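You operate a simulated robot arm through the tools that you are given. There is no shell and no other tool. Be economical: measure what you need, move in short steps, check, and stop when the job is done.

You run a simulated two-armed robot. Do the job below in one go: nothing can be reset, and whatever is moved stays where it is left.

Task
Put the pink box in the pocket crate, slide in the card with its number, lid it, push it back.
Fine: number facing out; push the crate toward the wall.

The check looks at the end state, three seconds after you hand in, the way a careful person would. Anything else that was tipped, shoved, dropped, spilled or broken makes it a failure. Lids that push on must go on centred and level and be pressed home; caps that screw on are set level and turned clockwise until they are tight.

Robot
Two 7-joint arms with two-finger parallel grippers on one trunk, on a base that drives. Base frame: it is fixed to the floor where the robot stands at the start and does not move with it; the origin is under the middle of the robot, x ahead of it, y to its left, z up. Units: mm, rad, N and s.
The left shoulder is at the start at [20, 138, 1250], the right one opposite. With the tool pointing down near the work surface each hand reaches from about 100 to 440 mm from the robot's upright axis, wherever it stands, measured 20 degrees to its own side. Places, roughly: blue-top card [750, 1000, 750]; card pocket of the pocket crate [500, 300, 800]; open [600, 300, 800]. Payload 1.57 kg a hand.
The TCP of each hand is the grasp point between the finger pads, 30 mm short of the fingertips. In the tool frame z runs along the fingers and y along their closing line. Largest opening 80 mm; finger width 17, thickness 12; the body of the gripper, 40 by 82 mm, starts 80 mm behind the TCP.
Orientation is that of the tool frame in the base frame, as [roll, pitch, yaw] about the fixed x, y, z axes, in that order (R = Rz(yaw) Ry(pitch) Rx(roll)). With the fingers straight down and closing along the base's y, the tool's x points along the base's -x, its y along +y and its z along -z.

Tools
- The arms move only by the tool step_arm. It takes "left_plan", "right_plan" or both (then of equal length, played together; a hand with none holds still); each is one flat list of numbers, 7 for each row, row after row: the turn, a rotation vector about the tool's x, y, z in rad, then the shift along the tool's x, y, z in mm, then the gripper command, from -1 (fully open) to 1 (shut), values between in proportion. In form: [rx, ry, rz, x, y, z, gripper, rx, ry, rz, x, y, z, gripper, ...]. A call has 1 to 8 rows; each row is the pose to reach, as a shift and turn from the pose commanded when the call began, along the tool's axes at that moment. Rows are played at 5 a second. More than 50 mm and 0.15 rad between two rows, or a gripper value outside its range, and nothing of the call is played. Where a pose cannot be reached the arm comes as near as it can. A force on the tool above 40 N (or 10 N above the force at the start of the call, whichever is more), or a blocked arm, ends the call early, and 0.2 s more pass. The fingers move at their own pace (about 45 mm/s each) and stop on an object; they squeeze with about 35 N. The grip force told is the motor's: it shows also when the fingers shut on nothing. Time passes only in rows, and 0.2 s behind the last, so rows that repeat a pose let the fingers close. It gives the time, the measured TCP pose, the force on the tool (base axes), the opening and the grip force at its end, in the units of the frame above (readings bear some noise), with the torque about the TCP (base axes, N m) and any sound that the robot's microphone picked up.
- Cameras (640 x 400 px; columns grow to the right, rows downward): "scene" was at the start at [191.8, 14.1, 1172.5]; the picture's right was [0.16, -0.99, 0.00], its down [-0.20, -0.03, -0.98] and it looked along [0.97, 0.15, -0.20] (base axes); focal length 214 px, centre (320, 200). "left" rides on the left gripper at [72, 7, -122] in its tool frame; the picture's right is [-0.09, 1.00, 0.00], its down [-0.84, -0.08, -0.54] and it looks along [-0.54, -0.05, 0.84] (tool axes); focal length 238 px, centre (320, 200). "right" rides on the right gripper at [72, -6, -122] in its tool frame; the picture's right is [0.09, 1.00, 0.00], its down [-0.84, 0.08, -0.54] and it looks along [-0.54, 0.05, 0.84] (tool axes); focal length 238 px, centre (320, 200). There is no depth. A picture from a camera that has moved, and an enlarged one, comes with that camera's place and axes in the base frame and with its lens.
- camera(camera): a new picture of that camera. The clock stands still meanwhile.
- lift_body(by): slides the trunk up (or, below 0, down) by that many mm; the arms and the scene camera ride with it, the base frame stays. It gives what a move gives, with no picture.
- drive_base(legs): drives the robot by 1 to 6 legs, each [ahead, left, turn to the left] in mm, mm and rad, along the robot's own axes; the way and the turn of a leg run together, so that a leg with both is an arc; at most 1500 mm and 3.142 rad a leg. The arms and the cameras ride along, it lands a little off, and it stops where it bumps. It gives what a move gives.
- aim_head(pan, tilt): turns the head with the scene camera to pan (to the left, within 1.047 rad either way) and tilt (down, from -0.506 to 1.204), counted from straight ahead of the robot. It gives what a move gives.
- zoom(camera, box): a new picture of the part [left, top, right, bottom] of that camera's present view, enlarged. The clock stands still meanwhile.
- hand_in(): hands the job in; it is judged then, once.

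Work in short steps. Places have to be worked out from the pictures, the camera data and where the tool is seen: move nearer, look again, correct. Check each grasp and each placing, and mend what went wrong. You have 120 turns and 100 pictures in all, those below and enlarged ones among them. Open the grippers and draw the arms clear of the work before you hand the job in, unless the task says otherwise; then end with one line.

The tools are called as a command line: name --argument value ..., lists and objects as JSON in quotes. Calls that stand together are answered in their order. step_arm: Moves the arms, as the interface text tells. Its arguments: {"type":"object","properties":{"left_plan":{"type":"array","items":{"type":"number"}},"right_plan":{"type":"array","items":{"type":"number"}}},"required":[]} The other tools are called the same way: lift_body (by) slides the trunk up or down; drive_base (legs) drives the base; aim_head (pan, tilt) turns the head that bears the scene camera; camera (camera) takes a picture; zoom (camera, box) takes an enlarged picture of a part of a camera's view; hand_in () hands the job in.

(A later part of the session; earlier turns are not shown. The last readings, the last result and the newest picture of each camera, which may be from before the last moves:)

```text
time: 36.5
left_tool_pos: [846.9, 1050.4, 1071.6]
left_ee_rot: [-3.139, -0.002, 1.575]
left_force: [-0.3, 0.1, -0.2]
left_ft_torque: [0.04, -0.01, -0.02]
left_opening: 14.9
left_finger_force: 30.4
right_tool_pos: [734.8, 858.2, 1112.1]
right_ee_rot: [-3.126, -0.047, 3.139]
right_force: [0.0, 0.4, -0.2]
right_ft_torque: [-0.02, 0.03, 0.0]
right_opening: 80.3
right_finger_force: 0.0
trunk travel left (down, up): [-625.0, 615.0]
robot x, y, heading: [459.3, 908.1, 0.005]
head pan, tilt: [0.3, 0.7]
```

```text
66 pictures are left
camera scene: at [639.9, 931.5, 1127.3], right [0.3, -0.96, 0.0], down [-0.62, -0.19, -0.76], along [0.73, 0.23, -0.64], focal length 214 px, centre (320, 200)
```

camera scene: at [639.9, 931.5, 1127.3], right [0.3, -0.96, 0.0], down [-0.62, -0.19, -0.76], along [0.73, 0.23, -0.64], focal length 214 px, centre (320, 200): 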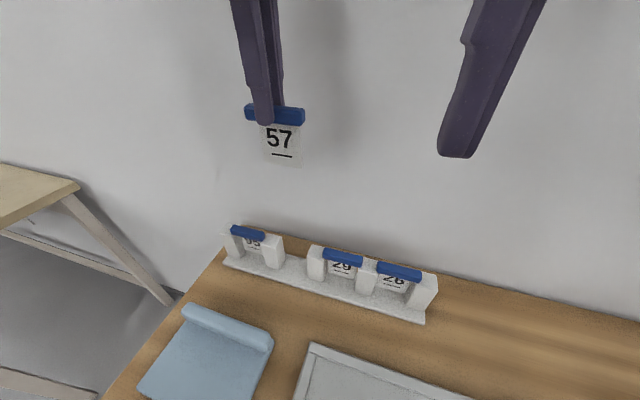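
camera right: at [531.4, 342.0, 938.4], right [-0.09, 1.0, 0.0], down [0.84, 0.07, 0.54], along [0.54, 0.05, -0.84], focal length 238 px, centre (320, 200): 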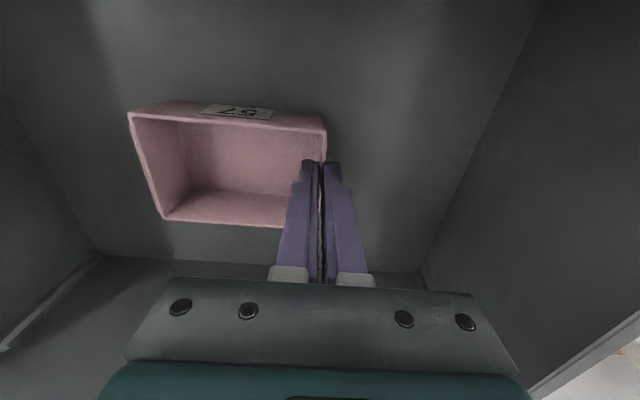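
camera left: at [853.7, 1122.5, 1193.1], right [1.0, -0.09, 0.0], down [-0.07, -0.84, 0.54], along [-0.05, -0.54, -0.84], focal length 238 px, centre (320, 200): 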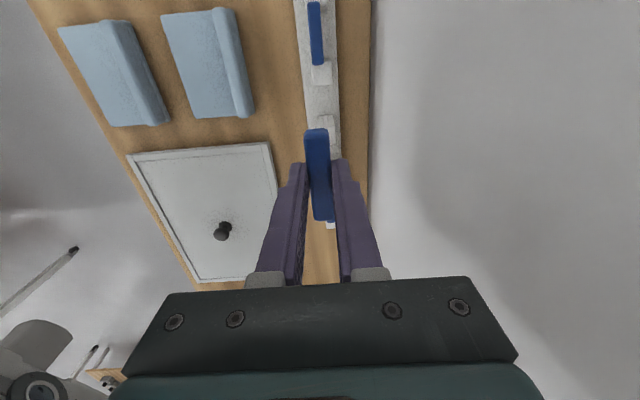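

The 57 card came out cleanly, number facing the robot; the others remain in place. I back away and drive right to stand before the pocket.

drive_base --legs '[[-360, 0, 0], [0, -745, 0]]'

aim_head --pan 0.45 --tilt 0.7

camera --camera "scene"

camera --camera "left"

```text
time: 42.5
left_tool_pos: [486.9, 300.0, 1070.6]
left_ee_rot: [-3.138, -0.002, 1.569]
left_force: [-0.1, 0.7, -0.5]
left_ft_torque: [0.01, -0.01, -0.01]
left_opening: 14.7
left_finger_force: 30.3
right_tool_pos: [373.5, 105.7, 1112.9]
right_ee_rot: [-3.127, -0.045, 3.134]
right_force: [-0.3, -0.3, -0.4]
right_ft_torque: [0.0, 0.02, -0.03]
right_opening: 79.9
right_finger_force: 0.0
trunk travel left (down, up): [-625.0, 615.0]
robot x, y, heading: [100.1, 153.9, -0.005]
head pan, tilt: [0.3, 0.7]
```

```text
time: 43.1
left_tool_pos: [486.9, 298.4, 1071.1]
left_ee_rot: [-3.14, -0.002, 1.571]
left_force: [-0.2, -0.2, -0.9]
left_ft_torque: [0.01, -0.02, 0.02]
left_opening: 14.7
left_finger_force: 30.7
right_tool_pos: [372.3, 107.4, 1111.7]
right_ee_rot: [-3.126, -0.047, 3.134]
right_force: [0.0, -0.3, -0.2]
right_ft_torque: [0.02, -0.01, -0.01]
right_opening: 80.1
right_finger_force: 0.1
trunk travel left (down, up): [-625.0, 615.0]
robot x, y, heading: [95.6, 157.5, -0.007]
head pan, tilt: [0.45, 0.7]
```

```text
65 pictures are left
camera scene: at [274.5, 192.0, 1127.3], right [0.43, -0.9, 0.0], down [-0.58, -0.28, -0.76], along [0.69, 0.33, -0.64], focal length 214 px, centre (320, 200)
```

scene: 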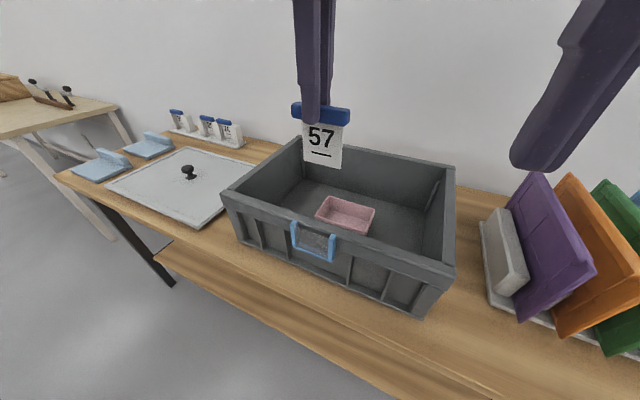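

```text
64 pictures are left
camera left: at [493.8, 370.4, 1192.7], right [1.0, -0.09, 0.0], down [-0.08, -0.84, 0.54], along [-0.05, -0.54, -0.84], focal length 238 px, centre (320, 200)
```

left: 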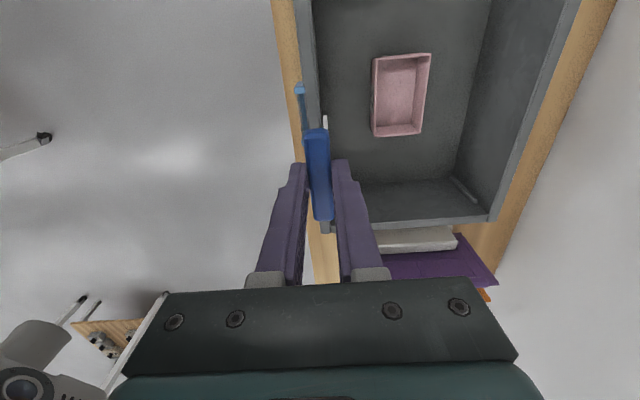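

The pocket is in view. I zoom in on it and on the card to get its exact position and the card's size.

zoom --camera "scene" --box '[270, 90, 370, 270]'

zoom --camera "left" --box '[260, 60, 400, 240]'

zoom --camera "right" --box '[0, 0, 640, 400]'

```text
2.22 times, centred on (320, 180) of scene
camera zoom: at [274.5, 192.0, 1127.3], right [0.43, -0.9, 0.0], down [-0.58, -0.28, -0.76], along [0.69, 0.33, -0.64], focal length 477 px, centre (320, 244)
```

zoom: 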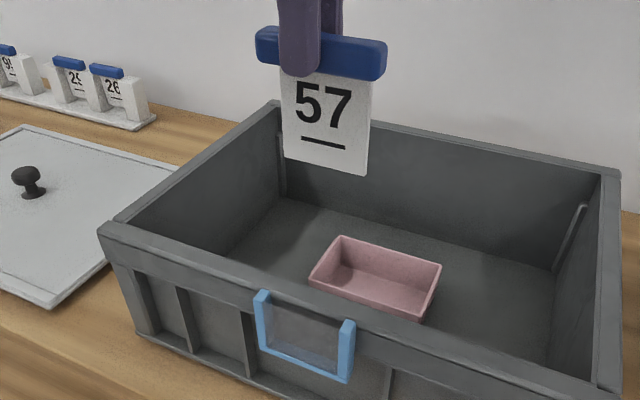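

```text
2.22 times, centred on (330, 150) of left
camera zoom: at [493.8, 370.4, 1192.7], right [1.0, -0.09, 0.0], down [-0.08, -0.84, 0.54], along [-0.05, -0.54, -0.84], focal length 530 px, centre (298, 311)
```

zoom: 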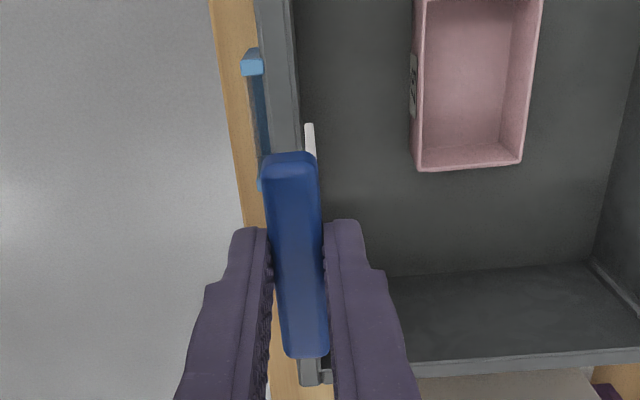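

```text
1.00 times, centred on (320, 200) of right (not enlarged: the box is as wide or as high as the picture)
camera zoom: at [307.4, 102.8, 1237.4], right [-0.09, 1.0, -0.01], down [0.86, 0.08, 0.5], along [0.5, 0.03, -0.87], focal length 238 px, centre (320, 200)
```

zoom: 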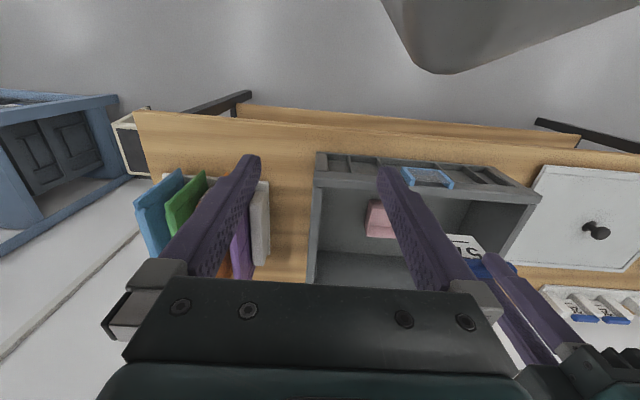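

Pocket: U-frame centred y≈298, x≈460–469, arm tops z≈889, bottom ≈832. The card is about 56 mm long below its cap. I bring the card just above the pocket (bottom ≈905) and look along its edge.

step_arm --left_plan '[0, 0, 0, 0, -12, 20, 1, 0, 0, 0, 0, -24, 45, 1, 0, 0, 0, 0, -24, 70, 1, 0, 0, 0, 0, -24, 81, 1, 0, 0, 0, 0, -24, 81, 1]'

zoom --camera "left" --box '[240, 50, 400, 230]'

zoom --camera "scene" --box '[260, 130, 380, 280]'

```text
time: 44.4
left_tool_pos: [463.1, 297.8, 989.3]
left_ee_rot: [-3.139, 0.001, 1.571]
left_force: [0.0, 0.2, -0.5]
left_ft_torque: [0.0, -0.02, 0.0]
left_opening: 14.8
left_finger_force: 31.1
right_tool_pos: [373.2, 107.4, 1113.0]
right_ee_rot: [-3.127, -0.048, 3.136]
right_force: [0.7, -0.7, 0.6]
right_ft_torque: [0.01, 0.01, 0.0]
right_opening: 79.7
right_finger_force: 0.0
trunk travel left (down, up): [-625.0, 615.0]
robot x, y, heading: [97.9, 156.6, -0.008]
head pan, tilt: [0.45, 0.7]
```

```text
2.22 times, centred on (320, 140) of left
camera zoom: at [469.4, 370.0, 1112.1], right [1.0, -0.09, 0.0], down [-0.08, -0.84, 0.54], along [-0.05, -0.54, -0.84], focal length 530 px, centre (320, 333)
```

zoom: 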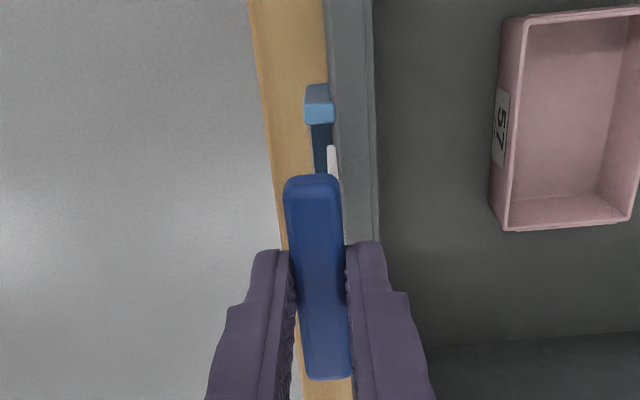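

```text
2.67 times, centred on (320, 205) of scene
camera zoom: at [274.5, 192.1, 1127.3], right [0.43, -0.9, 0.0], down [-0.58, -0.28, -0.76], along [0.69, 0.33, -0.64], focal length 572 px, centre (320, 187)
```

zoom: 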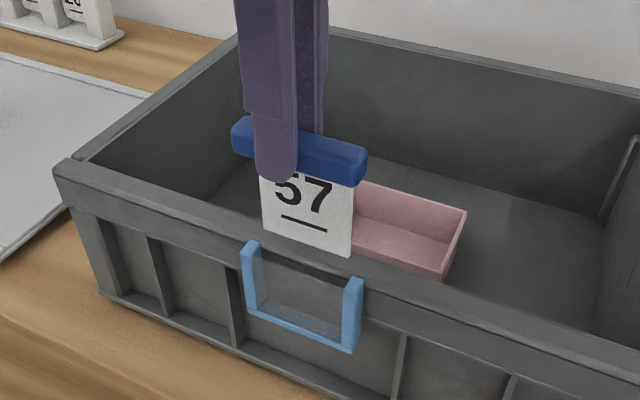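

The card is vertical, laterally aligned with the pocket (both centred y≈295.6), but its plane sits ~4 mm too far toward the wall relative to the slot (x≈465.6). I correct and lower to just above the slot.

step_arm --left_plan '[0, 0, 0, 0, -4.3, 0, 1, 0, 0, 0, 0, -4.3, 10, 1, 0, 0, 0, 0, -4.3, 10, 1]'

zoom --camera "left" --box '[280, 70, 360, 150]'

zoom --camera "scene" --box '[280, 170, 360, 270]'

```text
time: 45.1
left_tool_pos: [457.9, 298.6, 980.6]
left_ee_rot: [-3.141, -0.002, 1.571]
left_force: [-0.8, -0.3, 0.0]
left_ft_torque: [0.0, -0.01, -0.01]
left_opening: 15.0
left_finger_force: 30.9
right_tool_pos: [373.0, 106.0, 1111.5]
right_ee_rot: [-3.127, -0.047, 3.135]
right_force: [1.1, 0.4, -0.3]
right_ft_torque: [0.02, 0.0, -0.01]
right_opening: 80.3
right_finger_force: 0.1
trunk travel left (down, up): [-625.0, 615.0]
robot x, y, heading: [99.7, 151.2, -0.002]
head pan, tilt: [0.45, 0.7]
```

```text
5.00 times, centred on (320, 110) of left
camera zoom: at [465.1, 370.2, 1102.0], right [1.0, -0.09, 0.0], down [-0.08, -0.84, 0.54], along [-0.05, -0.54, -0.84], focal length 1192 px, centre (320, 650)
```

zoom: 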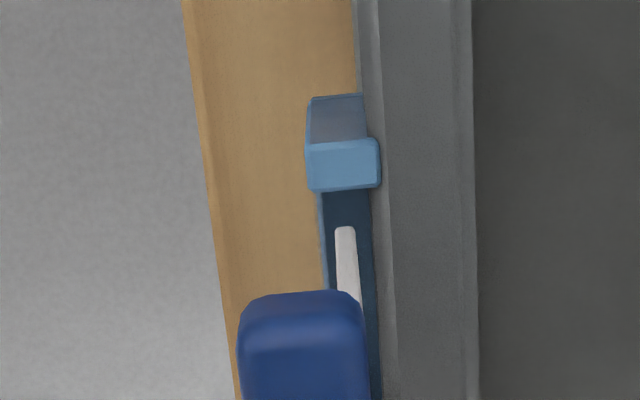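

```text
4.00 times, centred on (320, 220) of scene
camera zoom: at [274.5, 192.1, 1127.3], right [0.43, -0.9, 0.0], down [-0.58, -0.28, -0.76], along [0.69, 0.33, -0.64], focal length 858 px, centre (320, 120)
```

zoom: 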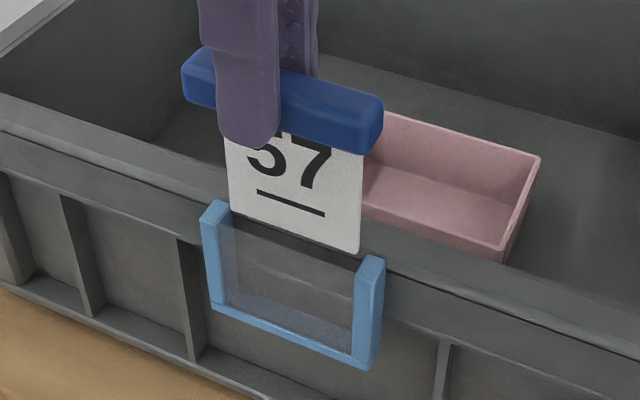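

Card edge is nearly centred in the slot; a small correction (+0.7 mm toward the wall, +1.5 mm left), then I lower 14 mm and check.

step_arm --left_plan '[0, 0, 0, 1.5, 0.7, 0, 1, 0, 0, 0, 1.5, 0.7, 7, 1, 0, 0, 0, 1.5, 0.7, 14, 1, 0, 0, 0, 1.5, 0.7, 14, 1]'

zoom --camera "left" --box '[280, 70, 360, 150]'

zoom --camera "scene" --box '[280, 170, 360, 270]'

```text
time: 46.1
left_tool_pos: [460.6, 298.5, 964.6]
left_ee_rot: [-3.141, -0.003, 1.57]
left_force: [-1.3, 0.5, -0.2]
left_ft_torque: [-0.04, 0.01, 0.0]
left_opening: 14.7
left_finger_force: 30.7
right_tool_pos: [373.2, 106.4, 1112.4]
right_ee_rot: [-3.126, -0.047, 3.133]
right_force: [0.7, -0.3, 0.2]
right_ft_torque: [-0.01, 0.0, -0.01]
right_opening: 80.2
right_finger_force: 0.1
trunk travel left (down, up): [-625.0, 615.0]
robot x, y, heading: [100.3, 155.8, -0.007]
head pan, tilt: [0.45, 0.7]
```

```text
5.00 times, centred on (320, 110) of left
camera zoom: at [466.1, 371.6, 1087.6], right [1.0, -0.09, 0.0], down [-0.08, -0.84, 0.54], along [-0.05, -0.54, -0.84], focal length 1192 px, centre (320, 650)
```

zoom: 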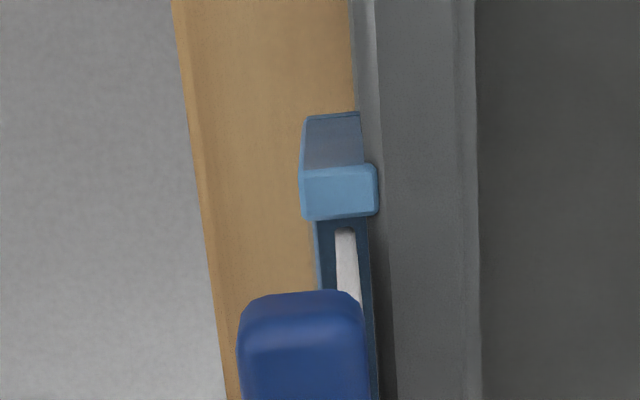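

```text
4.00 times, centred on (320, 220) of scene
camera zoom: at [274.5, 192.1, 1127.3], right [0.43, -0.9, 0.0], down [-0.58, -0.28, -0.76], along [0.69, 0.33, -0.64], focal length 858 px, centre (320, 120)
```

zoom: 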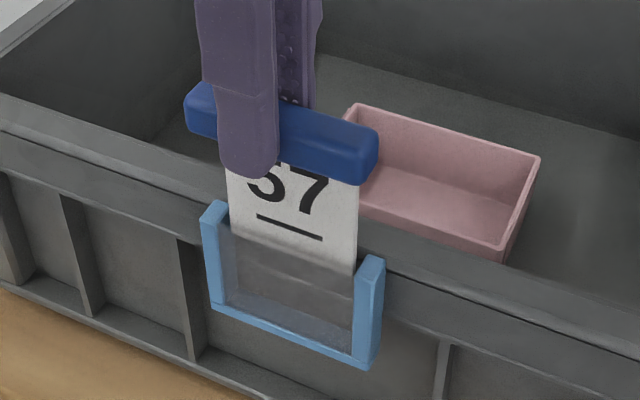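

The card is inside the slot with no contact force. I lower another 30 mm.

step_arm --left_plan '[0, 0, 0, 0, 0, 8, 1, 0, 0, 0, 0, 0, 16, 1, 0, 0, 0, 0, 0, 24, 1, 0, 0, 0, 0, 0, 30, 1, 0, 0, 0, 0, 0, 30, 1]'

zoom --camera "scene" --box '[280, 170, 360, 270]'

```text
time: 47.4
left_tool_pos: [459.6, 299.3, 936.4]
left_ee_rot: [-3.139, -0.003, 1.572]
left_force: [-0.6, 0.6, 0.4]
left_ft_torque: [0.02, -0.01, -0.01]
left_opening: 14.8
left_finger_force: 31.4
right_tool_pos: [373.0, 106.8, 1111.2]
right_ee_rot: [-3.126, -0.047, 3.135]
right_force: [-0.3, 0.0, -0.3]
right_ft_torque: [-0.02, 0.0, -0.02]
right_opening: 79.8
right_finger_force: 0.0
trunk travel left (down, up): [-625.0, 615.0]
robot x, y, heading: [96.6, 156.1, -0.001]
head pan, tilt: [0.45, 0.7]
```

```text
4.00 times, centred on (320, 220) of scene
camera zoom: at [274.5, 192.1, 1127.3], right [0.43, -0.9, 0.0], down [-0.58, -0.28, -0.76], along [0.69, 0.33, -0.64], focal length 858 px, centre (320, 120)
```

zoom: 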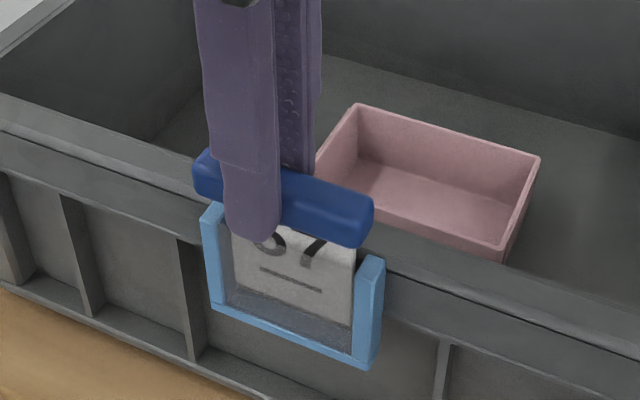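

About 12 mm remain. I continue gently until it seats.

step_arm --left_plan '[0, 0, 0, 0, 0, 4, 1, 0, 0, 0, 0, 0, 8, 1, 0, 0, 0, 0, 0, 11, 1, 0, 0, 0, 0, 0, 13, 1, 0, 0, 0, 0, 0, 13, 1]'

zoom --camera "scene" --box '[280, 170, 360, 270]'

```text
time: 48.5
left_tool_pos: [458.9, 299.9, 922.4]
left_ee_rot: [-3.14, -0.001, 1.569]
left_force: [0.0, -0.6, -0.3]
left_ft_torque: [-0.02, 0.04, -0.01]
left_opening: 14.8
left_finger_force: 31.0
right_tool_pos: [373.3, 106.8, 1111.2]
right_ee_rot: [-3.127, -0.048, 3.134]
right_force: [-0.9, -0.1, -0.4]
right_ft_torque: [-0.01, 0.0, -0.01]
right_opening: 79.8
right_finger_force: 0.0
trunk travel left (down, up): [-625.0, 615.0]
robot x, y, heading: [98.1, 152.4, -0.004]
head pan, tilt: [0.45, 0.7]
```

```text
4.00 times, centred on (320, 220) of scene
camera zoom: at [274.5, 192.1, 1127.3], right [0.43, -0.9, 0.0], down [-0.58, -0.28, -0.76], along [0.69, 0.33, -0.64], focal length 858 px, centre (320, 120)
```

zoom: 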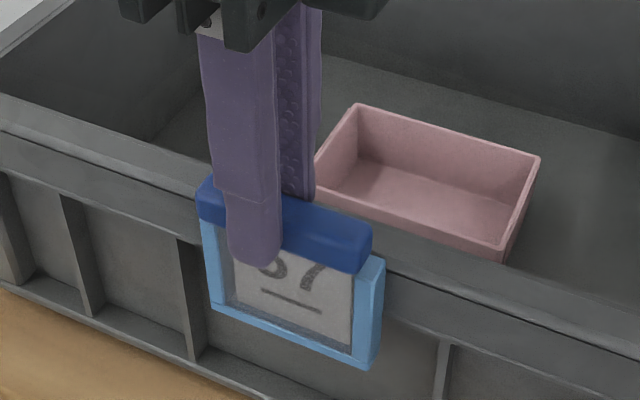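

Nearly seated; a few more millimetres while watching the force.

step_arm --left_plan '[0, 0, 0, 0, 0, 1.5, 1, 0, 0, 0, 0, 0, 3, 1, 0, 0, 0, 0, 0, 4.5, 1, 0, 0, 0, 0, 0, 4.5, 1]'

zoom --camera "scene" --box '[280, 170, 360, 270]'

```text
time: 49.5
left_tool_pos: [459.1, 300.1, 918.5]
left_ee_rot: [-3.14, -0.001, 1.57]
left_force: [-0.4, 1.2, -0.5]
left_ft_torque: [0.03, 0.02, 0.0]
left_opening: 14.7
left_finger_force: 30.8
right_tool_pos: [373.9, 106.4, 1111.2]
right_ee_rot: [-3.126, -0.045, 3.135]
right_force: [-0.9, 0.3, 0.6]
right_ft_torque: [0.04, -0.03, -0.02]
right_opening: 80.1
right_finger_force: 0.0
trunk travel left (down, up): [-625.0, 615.0]
robot x, y, heading: [95.4, 157.2, -0.008]
head pan, tilt: [0.45, 0.7]
```

```text
4.00 times, centred on (320, 220) of scene
camera zoom: at [274.5, 192.1, 1127.3], right [0.43, -0.9, 0.0], down [-0.58, -0.28, -0.76], along [0.69, 0.33, -0.64], focal length 858 px, centre (320, 120)
```

zoom: 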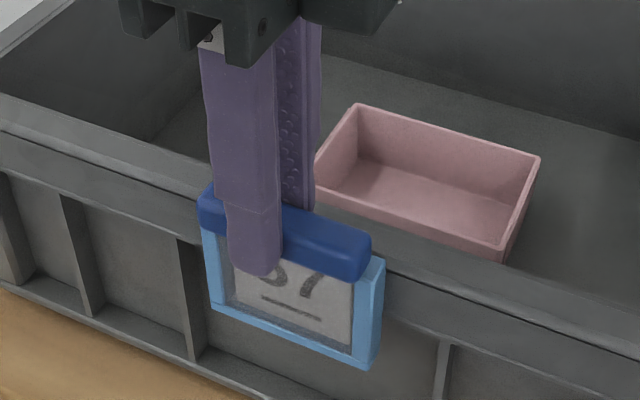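

The cap is at the arm tops. I release (small opening) and raise the hand.

step_arm --left_plan '[0, 0, 0, 0, 0, 0, 0.3, 0, 0, 0, 0, 0, 0, 0.3, 0, 0, 0, 0, 0, 0, 0.3, 0, 0, 0, 0, 0, -15, 0.3, 0, 0, 0, 0, 0, -45, 0.3, 0, 0, 0, 0, 0, -90, 0.3, 0, 0, 0, 0, 0, -135, 0.3]'

zoom --camera "scene" --box '[280, 170, 360, 270]'

zoom --camera "left" --box '[260, 40, 400, 180]'

```text
time: 51.1
left_tool_pos: [459.6, 300.0, 1054.1]
left_ee_rot: [-3.141, -0.001, 1.572]
left_force: [-0.2, 0.7, -0.2]
left_ft_torque: [-0.02, -0.05, 0.01]
left_opening: 27.8
left_finger_force: 0.1
right_tool_pos: [374.2, 106.6, 1111.7]
right_ee_rot: [-3.126, -0.047, 3.135]
right_force: [-0.5, -0.3, 1.0]
right_ft_torque: [-0.02, -0.02, 0.0]
right_opening: 80.3
right_finger_force: 0.1
trunk travel left (down, up): [-625.0, 615.0]
robot x, y, heading: [99.4, 160.1, -0.005]
head pan, tilt: [0.45, 0.7]
```

```text
4.00 times, centred on (320, 220) of scene
camera zoom: at [274.6, 192.2, 1127.3], right [0.43, -0.9, 0.0], down [-0.58, -0.28, -0.77], along [0.69, 0.33, -0.64], focal length 858 px, centre (320, 120)
```

zoom: 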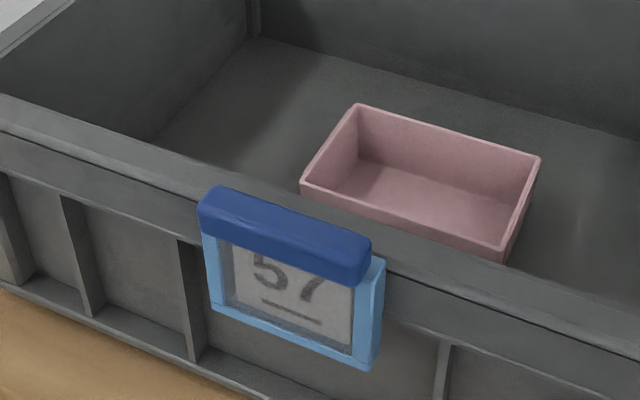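

```text
2.86 times, centred on (330, 110) of left
camera zoom: at [465.9, 372.6, 1175.8], right [1.0, -0.09, 0.0], down [-0.08, -0.84, 0.54], along [-0.05, -0.54, -0.84], focal length 681 px, centre (291, 457)
```

zoom: 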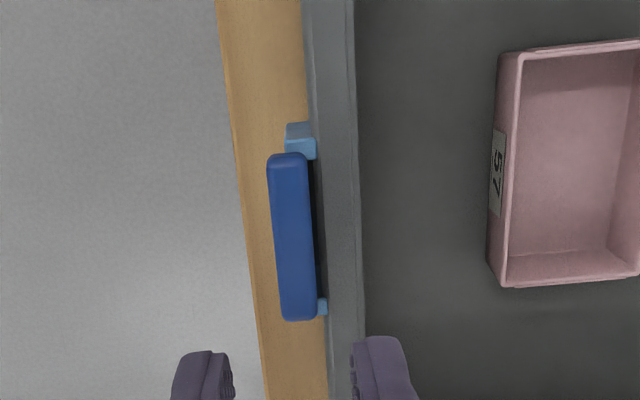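

The card is seated, 57 facing out. Next the lid: knob estimated near (597,787), lid about x 470–733, y 596–975. I drive the left hand above the knob.

drive_base --legs '[[0, 487, 0], [138, 0, 0]]'

step_arm --left_plan '[0, 0, 0, 0, 0, 0, -1, 0, 0, 0, 0, 0, 0, -1, 0, 0, 0, 0, 0, 0, -1]'

camera --camera "left"

camera --camera "scene"

```text
time: 54.9
left_tool_pos: [598.0, 781.8, 1053.4]
left_ee_rot: [-3.139, -0.003, 1.569]
left_force: [-0.5, -0.6, -0.3]
left_ft_torque: [0.0, 0.0, 0.0]
left_opening: 28.0
left_finger_force: 0.1
right_tool_pos: [512.2, 589.2, 1112.8]
right_ee_rot: [-3.127, -0.048, 3.133]
right_force: [0.2, -0.7, -0.2]
right_ft_torque: [-0.03, 0.0, 0.01]
right_opening: 80.0
right_finger_force: 0.0
trunk travel left (down, up): [-625.0, 615.0]
robot x, y, heading: [238.8, 639.0, -0.006]
head pan, tilt: [0.45, 0.7]
```

```text
time: 55.7
left_tool_pos: [598.5, 782.4, 1052.5]
left_ee_rot: [-3.14, -0.003, 1.566]
left_force: [1.4, 0.3, -0.2]
left_ft_torque: [-0.03, -0.02, 0.01]
left_opening: 80.0
left_finger_force: 0.0
right_tool_pos: [512.2, 589.0, 1111.7]
right_ee_rot: [-3.126, -0.047, 3.133]
right_force: [0.1, -0.2, 0.5]
right_ft_torque: [0.03, 0.02, -0.03]
right_opening: 79.8
right_finger_force: 0.1
trunk travel left (down, up): [-625.0, 615.0]
robot x, y, heading: [237.9, 636.8, -0.006]
head pan, tilt: [0.45, 0.7]
```

```text
49 pictures are left
camera left: at [605.6, 853.8, 1175.1], right [1.0, -0.09, 0.0], down [-0.08, -0.84, 0.54], along [-0.05, -0.54, -0.84], focal length 238 px, centre (320, 200)
```

left: 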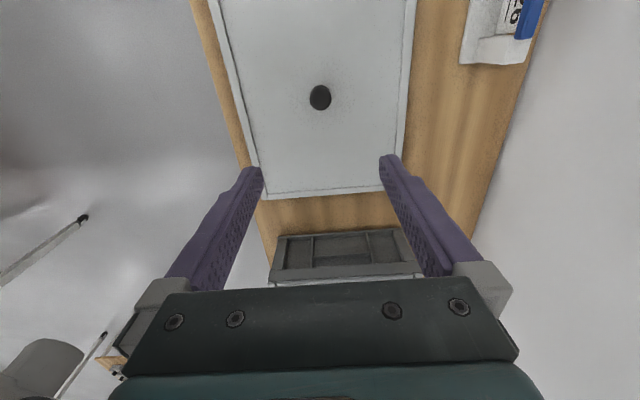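

```text
48 pictures are left
camera scene: at [413.7, 673.9, 1127.3], right [0.43, -0.9, 0.0], down [-0.58, -0.28, -0.76], along [0.69, 0.33, -0.64], focal length 214 px, centre (320, 200)
```

scene: 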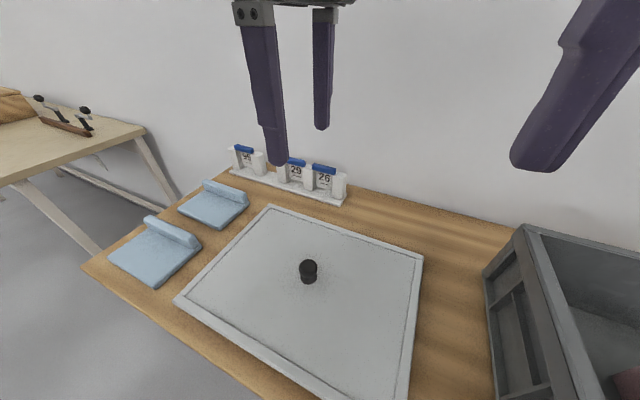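

Knob measured at (600,791), top z≈790, about 31 mm across. I centre the hand and descend so the tips stay above the lid plate.

step_arm --left_plan '[0, 0, 0, 8.5, 1.5, 45, -1, 0, 0, 0, 8.5, 1.5, 90, -1, 0, 0, 0, 8.5, 1.5, 135, -1, 0, 0, 0, 8.5, 1.5, 180, -1, 0, 0, 0, 8.5, 1.5, 220, -1, 0, 0, 0, 8.5, 1.5, 238, -1, 0, 0, 0, 8.5, 1.5, 238, -1]'

camera --camera "left"

zoom --camera "scene" --box '[200, 160, 420, 330]'

```text
time: 57.3
left_tool_pos: [598.9, 790.2, 815.4]
left_ee_rot: [-3.141, -0.003, 1.566]
left_force: [0.4, 1.1, -0.1]
left_ft_torque: [-0.02, -0.01, 0.01]
left_opening: 80.3
left_finger_force: 0.0
right_tool_pos: [512.2, 588.4, 1112.0]
right_ee_rot: [-3.126, -0.047, 3.134]
right_force: [0.0, 0.2, -1.3]
right_ft_torque: [0.02, -0.01, 0.0]
right_opening: 79.9
right_finger_force: 0.0
trunk travel left (down, up): [-625.0, 615.0]
robot x, y, heading: [236.8, 641.1, -0.004]
head pan, tilt: [0.45, 0.7]
```

```text
47 pictures are left
camera left: at [606.2, 862.9, 937.1], right [1.0, -0.1, 0.0], down [-0.08, -0.84, 0.54], along [-0.05, -0.54, -0.84], focal length 238 px, centre (320, 200)
```

left: 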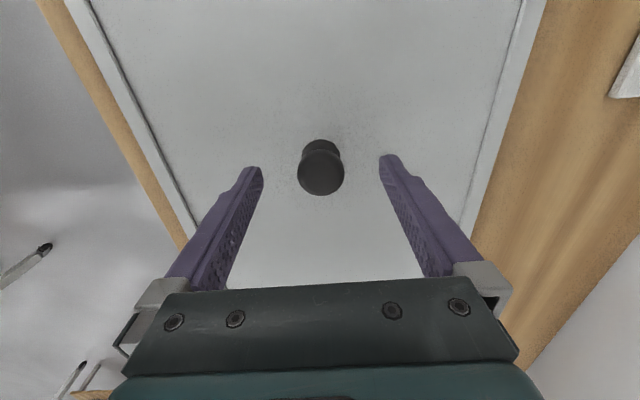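

```text
2.35 times, centred on (310, 245) of scene
camera zoom: at [413.7, 673.9, 1127.3], right [0.43, -0.9, 0.0], down [-0.58, -0.28, -0.76], along [0.69, 0.33, -0.64], focal length 505 px, centre (344, 94)
```

zoom: 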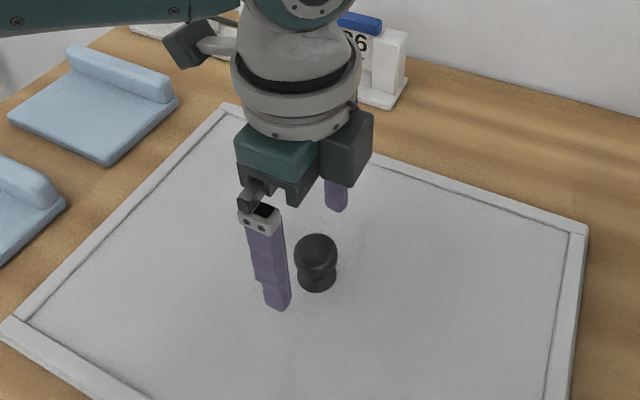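

Aligned. I go down 20 mm more and close on the knob.

step_arm --left_plan '[0, 0, 0, 0, 0.5, 10, -1, 0, 0, 0, 0, 0.5, 20, -1, 0, 0, 0, 0, 0.5, 20, 1, 0, 0, 0, 0, 0.5, 20, 1, 0, 0, 0, 0, 0.5, 20, 1, 0, 0, 0, 0, 0.5, 20, 1, 0, 0, 0, 0, 0.5, 20, 1]'

camera --camera "left"

```text
time: 58.9
left_tool_pos: [597.4, 789.8, 795.5]
left_ee_rot: [-3.14, 0.001, 1.567]
left_force: [0.2, 0.3, -0.7]
left_ft_torque: [0.03, -0.04, 0.0]
left_opening: 32.9
left_finger_force: 33.7
right_tool_pos: [512.2, 587.3, 1113.5]
right_ee_rot: [-3.128, -0.046, 3.132]
right_force: [-0.6, -0.4, 0.5]
right_ft_torque: [0.0, -0.01, 0.01]
right_opening: 80.1
right_finger_force: 0.1
trunk travel left (down, up): [-625.0, 615.0]
robot x, y, heading: [237.9, 639.4, -0.011]
head pan, tilt: [0.45, 0.7]
```

```text
45 pictures are left
camera left: at [606.5, 862.7, 917.2], right [1.0, -0.09, 0.0], down [-0.08, -0.84, 0.54], along [-0.05, -0.54, -0.84], focal length 238 px, centre (320, 200)
```

left: 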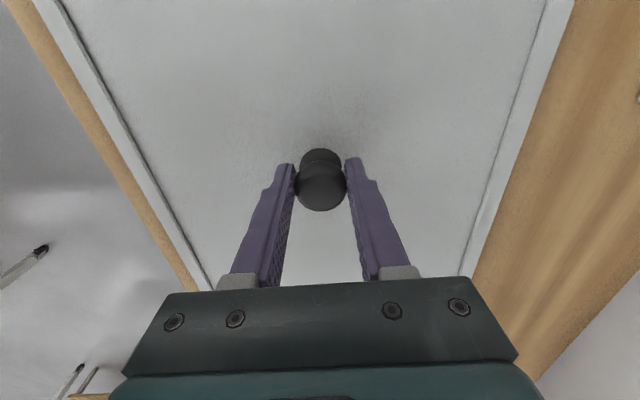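

The knob is held (33 mm, 34 N). I lift slowly and check tilt and slip.

step_arm --left_plan '[0, 0, 0, 0, 0, -8, 1, 0, 0, 0, 0, 0, -20, 1, 0, 0, 0, 0, 0, -40, 1, 0, 0, 0, 0, 0, -75, 1, 0, 0, 0, 0, 0, -115, 1, 0, 0, 0, 0, 0, -160, 1, 0, 0, 0, 0, 0, -205, 1, 0, 0, 0, 0, 0, -215, 1]'

camera --camera "left"

camera --camera "scene"

```text
time: 60.7
left_tool_pos: [600.2, 791.9, 1012.2]
left_ee_rot: [-3.138, -0.001, 1.569]
left_force: [-1.1, 0.5, -3.5]
left_ft_torque: [-0.01, -0.02, -0.02]
left_opening: 32.6
left_finger_force: 35.4
right_tool_pos: [511.7, 588.3, 1111.0]
right_ee_rot: [-3.125, -0.047, 3.135]
right_force: [0.8, -0.3, 0.3]
right_ft_torque: [-0.02, -0.01, -0.03]
right_opening: 80.2
right_finger_force: 0.1
trunk travel left (down, up): [-625.0, 615.0]
robot x, y, heading: [237.6, 637.1, -0.004]
head pan, tilt: [0.45, 0.7]
```

```text
44 pictures are left
camera left: at [607.3, 863.3, 1133.4], right [1.0, -0.09, 0.0], down [-0.08, -0.84, 0.54], along [-0.05, -0.54, -0.84], focal length 238 px, centre (320, 200)
```

left: 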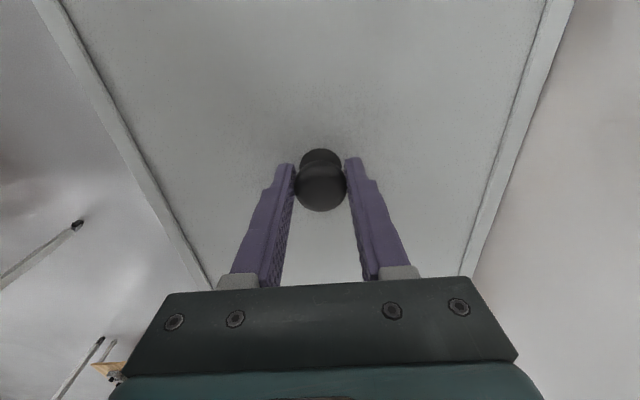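

```text
43 pictures are left
camera scene: at [413.6, 673.8, 1127.2], right [0.43, -0.9, 0.0], down [-0.58, -0.28, -0.76], along [0.69, 0.33, -0.64], focal length 214 px, centre (320, 200)
```

scene: 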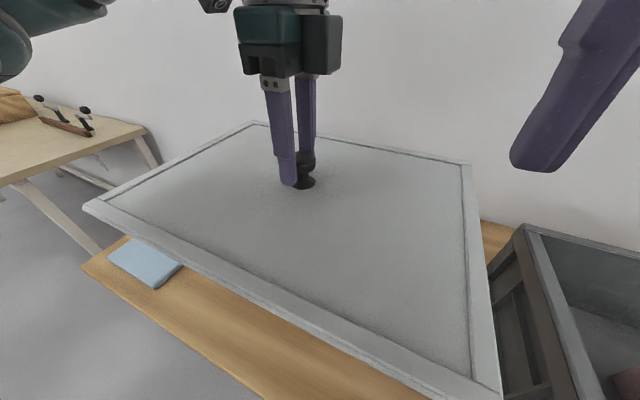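

The lid hangs level (≈0.35 kg). I drive right to bring it over the crate.

drive_base --legs '[[7, -493, 0]]'

camera --camera "scene"

camera --camera "left"

camera --camera "right"

```text
time: 63.7
left_tool_pos: [604.9, 298.1, 1010.4]
left_ee_rot: [-3.139, -0.001, 1.565]
left_force: [-0.2, -0.3, -2.5]
left_ft_torque: [0.0, 0.01, -0.01]
left_opening: 32.5
left_finger_force: 34.8
right_tool_pos: [516.3, 94.6, 1112.2]
right_ee_rot: [-3.125, -0.047, 3.134]
right_force: [0.6, 0.0, 0.2]
right_ft_torque: [0.0, 0.01, 0.01]
right_opening: 80.2
right_finger_force: 0.1
trunk travel left (down, up): [-625.0, 615.0]
robot x, y, heading: [239.4, 146.3, -0.009]
head pan, tilt: [0.45, 0.7]
```

```text
42 pictures are left
camera scene: at [417.5, 179.9, 1127.3], right [0.43, -0.9, 0.0], down [-0.58, -0.28, -0.76], along [0.69, 0.33, -0.64], focal length 214 px, centre (320, 200)
```

scene: 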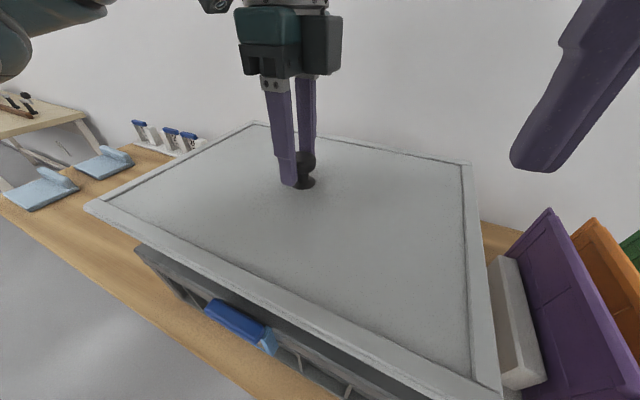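

```text
41 pictures are left
camera left: at [611.6, 369.2, 1133.1], right [1.0, -0.1, 0.0], down [-0.08, -0.84, 0.54], along [-0.05, -0.54, -0.84], focal length 238 px, centre (320, 200)
```

left: 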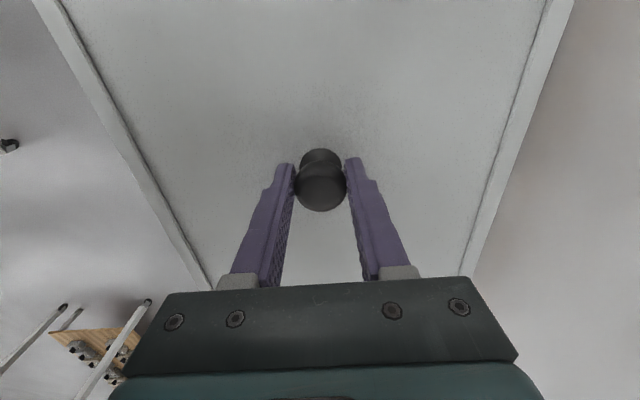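

```text
40 pictures are left
camera right: at [450.2, 90.5, 1237.4], right [-0.08, 1.0, -0.01], down [0.86, 0.08, 0.5], along [0.5, 0.03, -0.87], focal length 238 px, centre (320, 200)
```

right: 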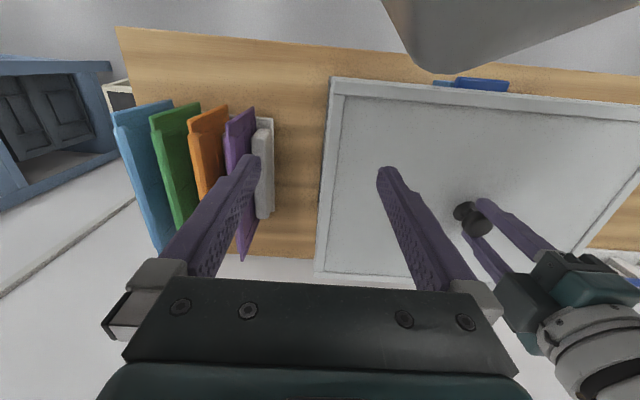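

Lid is over the crate, roughly centred. I shift to the crate centre (607.5, 297.5) and lower until ≈20 mm above the rim, then compare edges.

step_arm --left_plan '[0, 0, 0, -0.5, 2.5, 20, 1, 0, 0, 0, -0.5, 2.5, 40, 1, 0, 0, 0, -0.5, 2.5, 55, 1, 0, 0, 0, -0.5, 2.5, 55, 1]'

camera --camera "scene"

camera --camera "right"

```text
time: 64.7
left_tool_pos: [606.1, 297.2, 955.9]
left_ee_rot: [-3.141, -0.003, 1.568]
left_force: [0.4, -0.4, -3.9]
left_ft_torque: [0.01, 0.01, 0.01]
left_opening: 32.7
left_finger_force: 35.0
right_tool_pos: [516.3, 94.5, 1113.2]
right_ee_rot: [-3.126, -0.047, 3.131]
right_force: [0.3, -0.5, -0.3]
right_ft_torque: [0.04, -0.01, 0.01]
right_opening: 80.0
right_finger_force: 0.2
trunk travel left (down, up): [-625.0, 615.0]
robot x, y, heading: [240.4, 144.3, -0.005]
head pan, tilt: [0.45, 0.7]
```

```text
39 pictures are left
camera scene: at [417.5, 180.0, 1127.3], right [0.43, -0.9, 0.0], down [-0.58, -0.28, -0.76], along [0.69, 0.33, -0.64], focal length 214 px, centre (320, 200)
```

scene: 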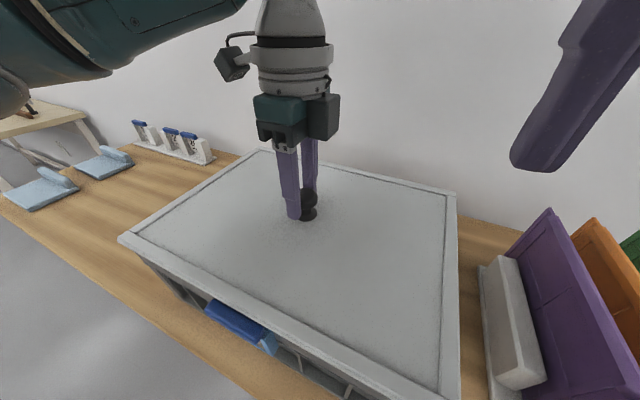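

```text
38 pictures are left
camera right: at [450.2, 90.6, 1237.4], right [-0.08, 1.0, -0.01], down [0.86, 0.08, 0.5], along [0.5, 0.03, -0.87], focal length 238 px, centre (320, 200)
```

right: 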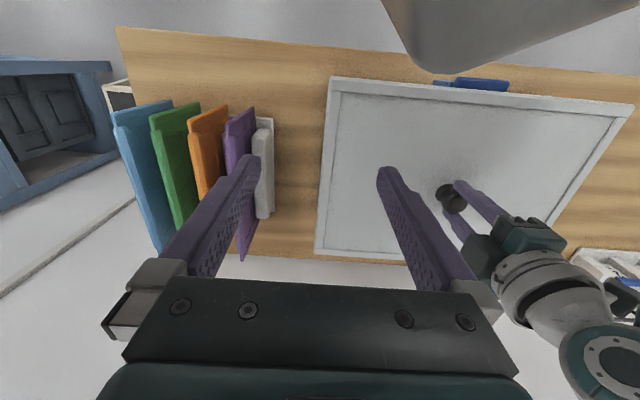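

I zoom on the lid's front-left corner and the right end to compare with the rim below.

zoom --camera "scene" --box '[100, 210, 300, 370]'

aim_head --pan 0.2 --tilt 1.1

camera --camera "scene"

```text
2.50 times, centred on (200, 290) of scene
camera zoom: at [417.5, 180.0, 1127.3], right [0.43, -0.9, 0.0], down [-0.58, -0.28, -0.76], along [0.69, 0.33, -0.64], focal length 536 px, centre (620, -25)
```

zoom: 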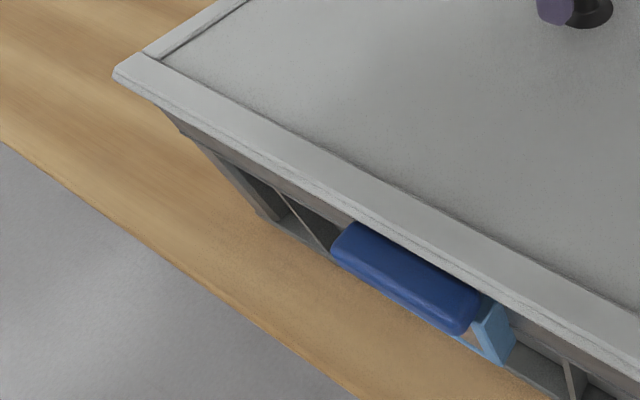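

```text
time: 65.5
left_tool_pos: [606.7, 296.5, 955.9]
left_ee_rot: [-3.141, -0.002, 1.568]
left_force: [0.3, -0.7, -3.3]
left_ft_torque: [-0.02, 0.0, 0.01]
left_opening: 32.7
left_finger_force: 35.0
right_tool_pos: [515.8, 94.1, 1112.0]
right_ee_rot: [-3.126, -0.047, 3.132]
right_force: [0.1, 0.6, -1.1]
right_ft_torque: [0.01, -0.03, 0.0]
right_opening: 80.4
right_finger_force: 0.0
trunk travel left (down, up): [-625.0, 615.0]
robot x, y, heading: [242.2, 149.5, -0.005]
head pan, tilt: [0.201, 1.1]
```

```text
36 pictures are left
camera scene: at [402.8, 155.7, 1097.3], right [0.19, -0.98, 0.0], down [-0.87, -0.17, -0.45], along [0.45, 0.09, -0.89], focal length 214 px, centre (320, 200)
```

scene: 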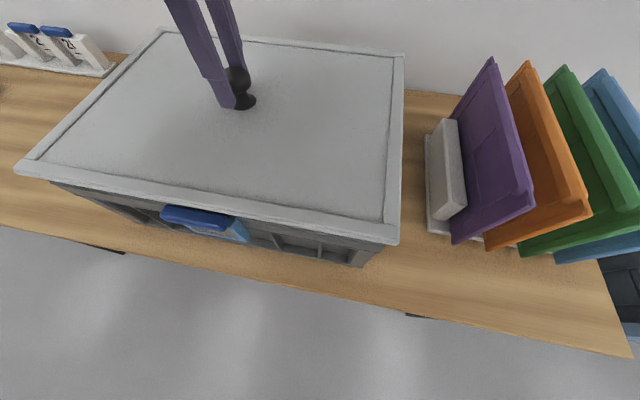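

Lid edges measured relative to the knob show it is symmetric; combining with the pocket position, the crate centre is about (607, 298.5). I fine-tune and lower to just above the rim.

step_arm --left_plan '[0, 0, 0, 2, 0.5, 5, 1, 0, 0, 0, 2, 0.5, 11, 1, 0, 0, 0, 2, 0.5, 11, 1]'

zoom --camera "scene" --box '[0, 130, 240, 280]'

zoom --camera "scene" --box '[300, 150, 460, 290]'

```text
time: 66.3
left_tool_pos: [607.5, 298.7, 944.2]
left_ee_rot: [-3.138, -0.002, 1.569]
left_force: [0.4, 0.3, 2.4]
left_ft_torque: [0.03, 0.83, -0.01]
left_opening: 32.5
left_finger_force: 35.1
right_tool_pos: [516.1, 95.0, 1112.4]
right_ee_rot: [-3.126, -0.047, 3.13]
right_force: [-0.5, 0.3, 0.4]
right_ft_torque: [-0.03, 0.01, -0.06]
right_opening: 80.1
right_finger_force: 0.1
trunk travel left (down, up): [-625.0, 615.0]
robot x, y, heading: [243.1, 148.3, -0.009]
head pan, tilt: [0.201, 1.1]
```

```text
2.67 times, centred on (120, 205) of scene
camera zoom: at [403.2, 155.8, 1097.4], right [0.19, -0.98, 0.0], down [-0.87, -0.17, -0.45], along [0.45, 0.09, -0.89], focal length 572 px, centre (853, 187)
```

zoom: 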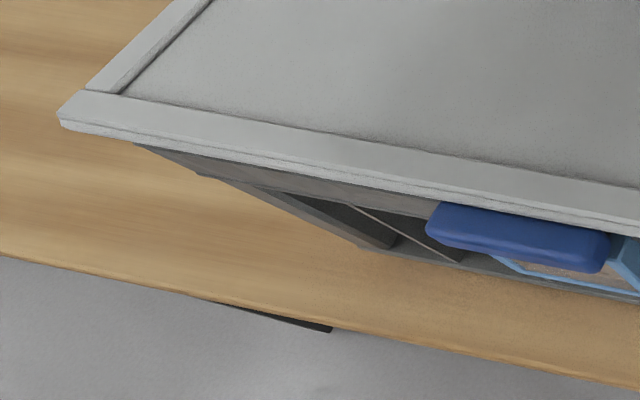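

```text
2.86 times, centred on (380, 220) of scene
camera zoom: at [403.2, 155.8, 1097.4], right [0.19, -0.98, 0.0], down [-0.87, -0.17, -0.45], along [0.45, 0.09, -0.89], focal length 613 px, centre (149, 143)
```

zoom: 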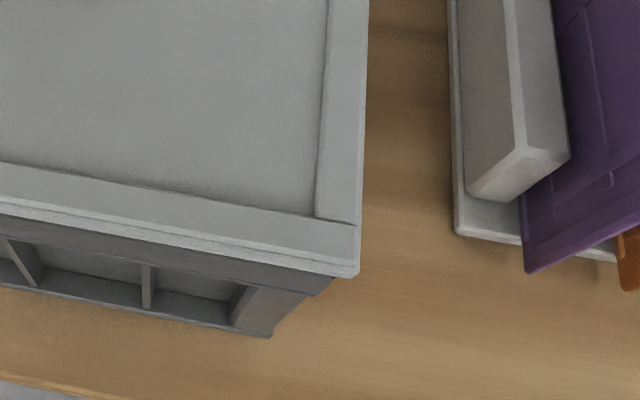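

The reading shows a light contact (≈6 N) at the front centre – the lid's front edge touches the card cap. I zoom there.

zoom --camera "scene" --box '[140, 180, 280, 260]'

```text
4.57 times, centred on (210, 220) of scene
camera zoom: at [403.2, 155.8, 1097.4], right [0.19, -0.98, 0.0], down [-0.87, -0.17, -0.45], along [0.45, 0.09, -0.89], focal length 980 px, centre (823, 109)
```

zoom: 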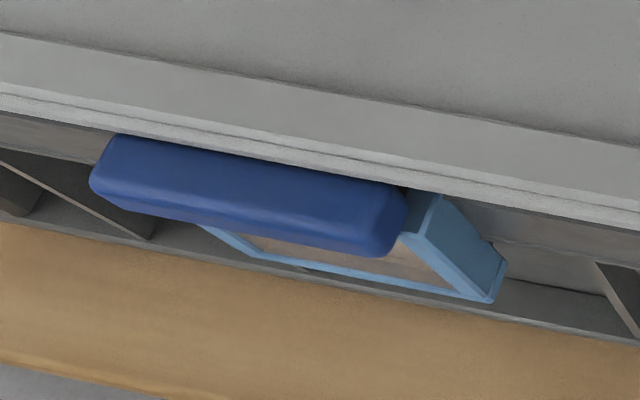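

I raise slightly, shift the lid 3 mm toward the wall, and lower again watching the torque.

step_arm --left_plan '[0, 0, 0, 0, 0, -6, 1, 0, 0, 0, 0, 3, -6, 1, 0, 0, 0, 0, 3, -6, 1, 0, 0, 0, 0, 3, 0, 1, 0, 0, 0, 0, 3, 0, 1]'

zoom --camera "scene" --box '[140, 180, 280, 260]'

```text
time: 67.5
left_tool_pos: [610.2, 298.1, 945.8]
left_ee_rot: [-3.14, 0.0, 1.568]
left_force: [-0.3, -0.1, -1.1]
left_ft_torque: [0.06, 0.33, 0.05]
left_opening: 32.6
left_finger_force: 35.2
right_tool_pos: [515.4, 94.3, 1112.7]
right_ee_rot: [-3.127, -0.047, 3.132]
right_force: [0.2, 0.3, 0.2]
right_ft_torque: [0.02, 0.0, 0.0]
right_opening: 80.1
right_finger_force: 0.0
trunk travel left (down, up): [-625.0, 615.0]
robot x, y, heading: [240.3, 143.7, -0.005]
head pan, tilt: [0.201, 1.1]
```

```text
4.57 times, centred on (210, 220) of scene
camera zoom: at [402.8, 155.7, 1097.3], right [0.19, -0.98, 0.0], down [-0.87, -0.17, -0.45], along [0.45, 0.09, -0.89], focal length 980 px, centre (823, 109)
```

zoom: 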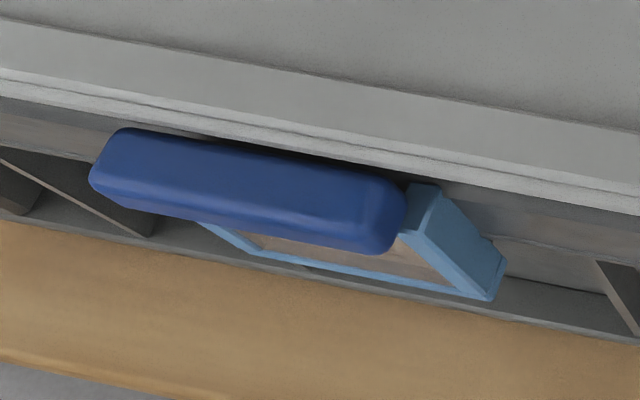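

Contact force is small and still at the front. Lid half-depth (~138–140) versus crate (138.5) suggests it's resting on the front rim with slight tilt. I lift, set x≈608.5, then lower in small steps and read the force.

step_arm --left_plan '[0, 0, 0, 0, 0, -4, 1, 0, 0, 0, 0, -1.7, -4, 1, 0, 0, 0, 0, -1.7, 0, 1, 0, 0, 0, 0, -1.7, 2, 1, 0, 0, 0, 0, -1.7, 4, 1, 0, 0, 0, 0, -1.7, 4, 1]'

zoom --camera "scene" --box '[0, 0, 440, 290]'

```text
time: 68.9
left_tool_pos: [610.8, 299.1, 941.3]
left_ee_rot: [-3.139, 0.0, 1.568]
left_force: [1.3, -1.6, 3.8]
left_ft_torque: [0.02, 0.87, 0.03]
left_opening: 33.2
left_finger_force: 35.3
right_tool_pos: [517.3, 95.3, 1112.1]
right_ee_rot: [-3.124, -0.047, 3.131]
right_force: [0.5, 0.3, -0.1]
right_ft_torque: [0.01, 0.03, 0.02]
right_opening: 80.0
right_finger_force: 0.0
trunk travel left (down, up): [-625.0, 615.0]
robot x, y, heading: [242.2, 143.6, -0.004]
head pan, tilt: [0.201, 1.1]
```

```text
1.38 times, centred on (220, 145) of scene
camera zoom: at [403.3, 155.8, 1097.4], right [0.19, -0.98, 0.0], down [-0.87, -0.17, -0.45], along [0.45, 0.09, -0.89], focal length 296 px, centre (458, 276)
```

zoom: 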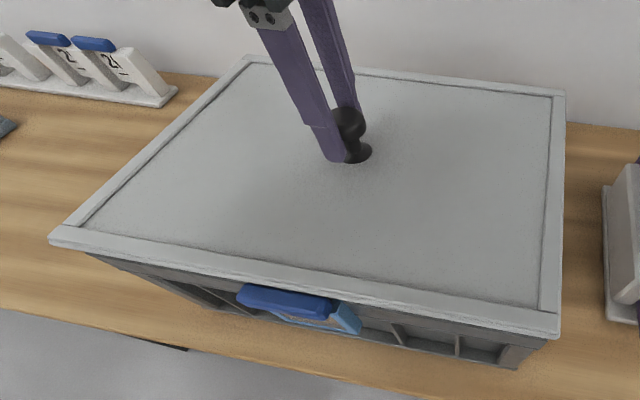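

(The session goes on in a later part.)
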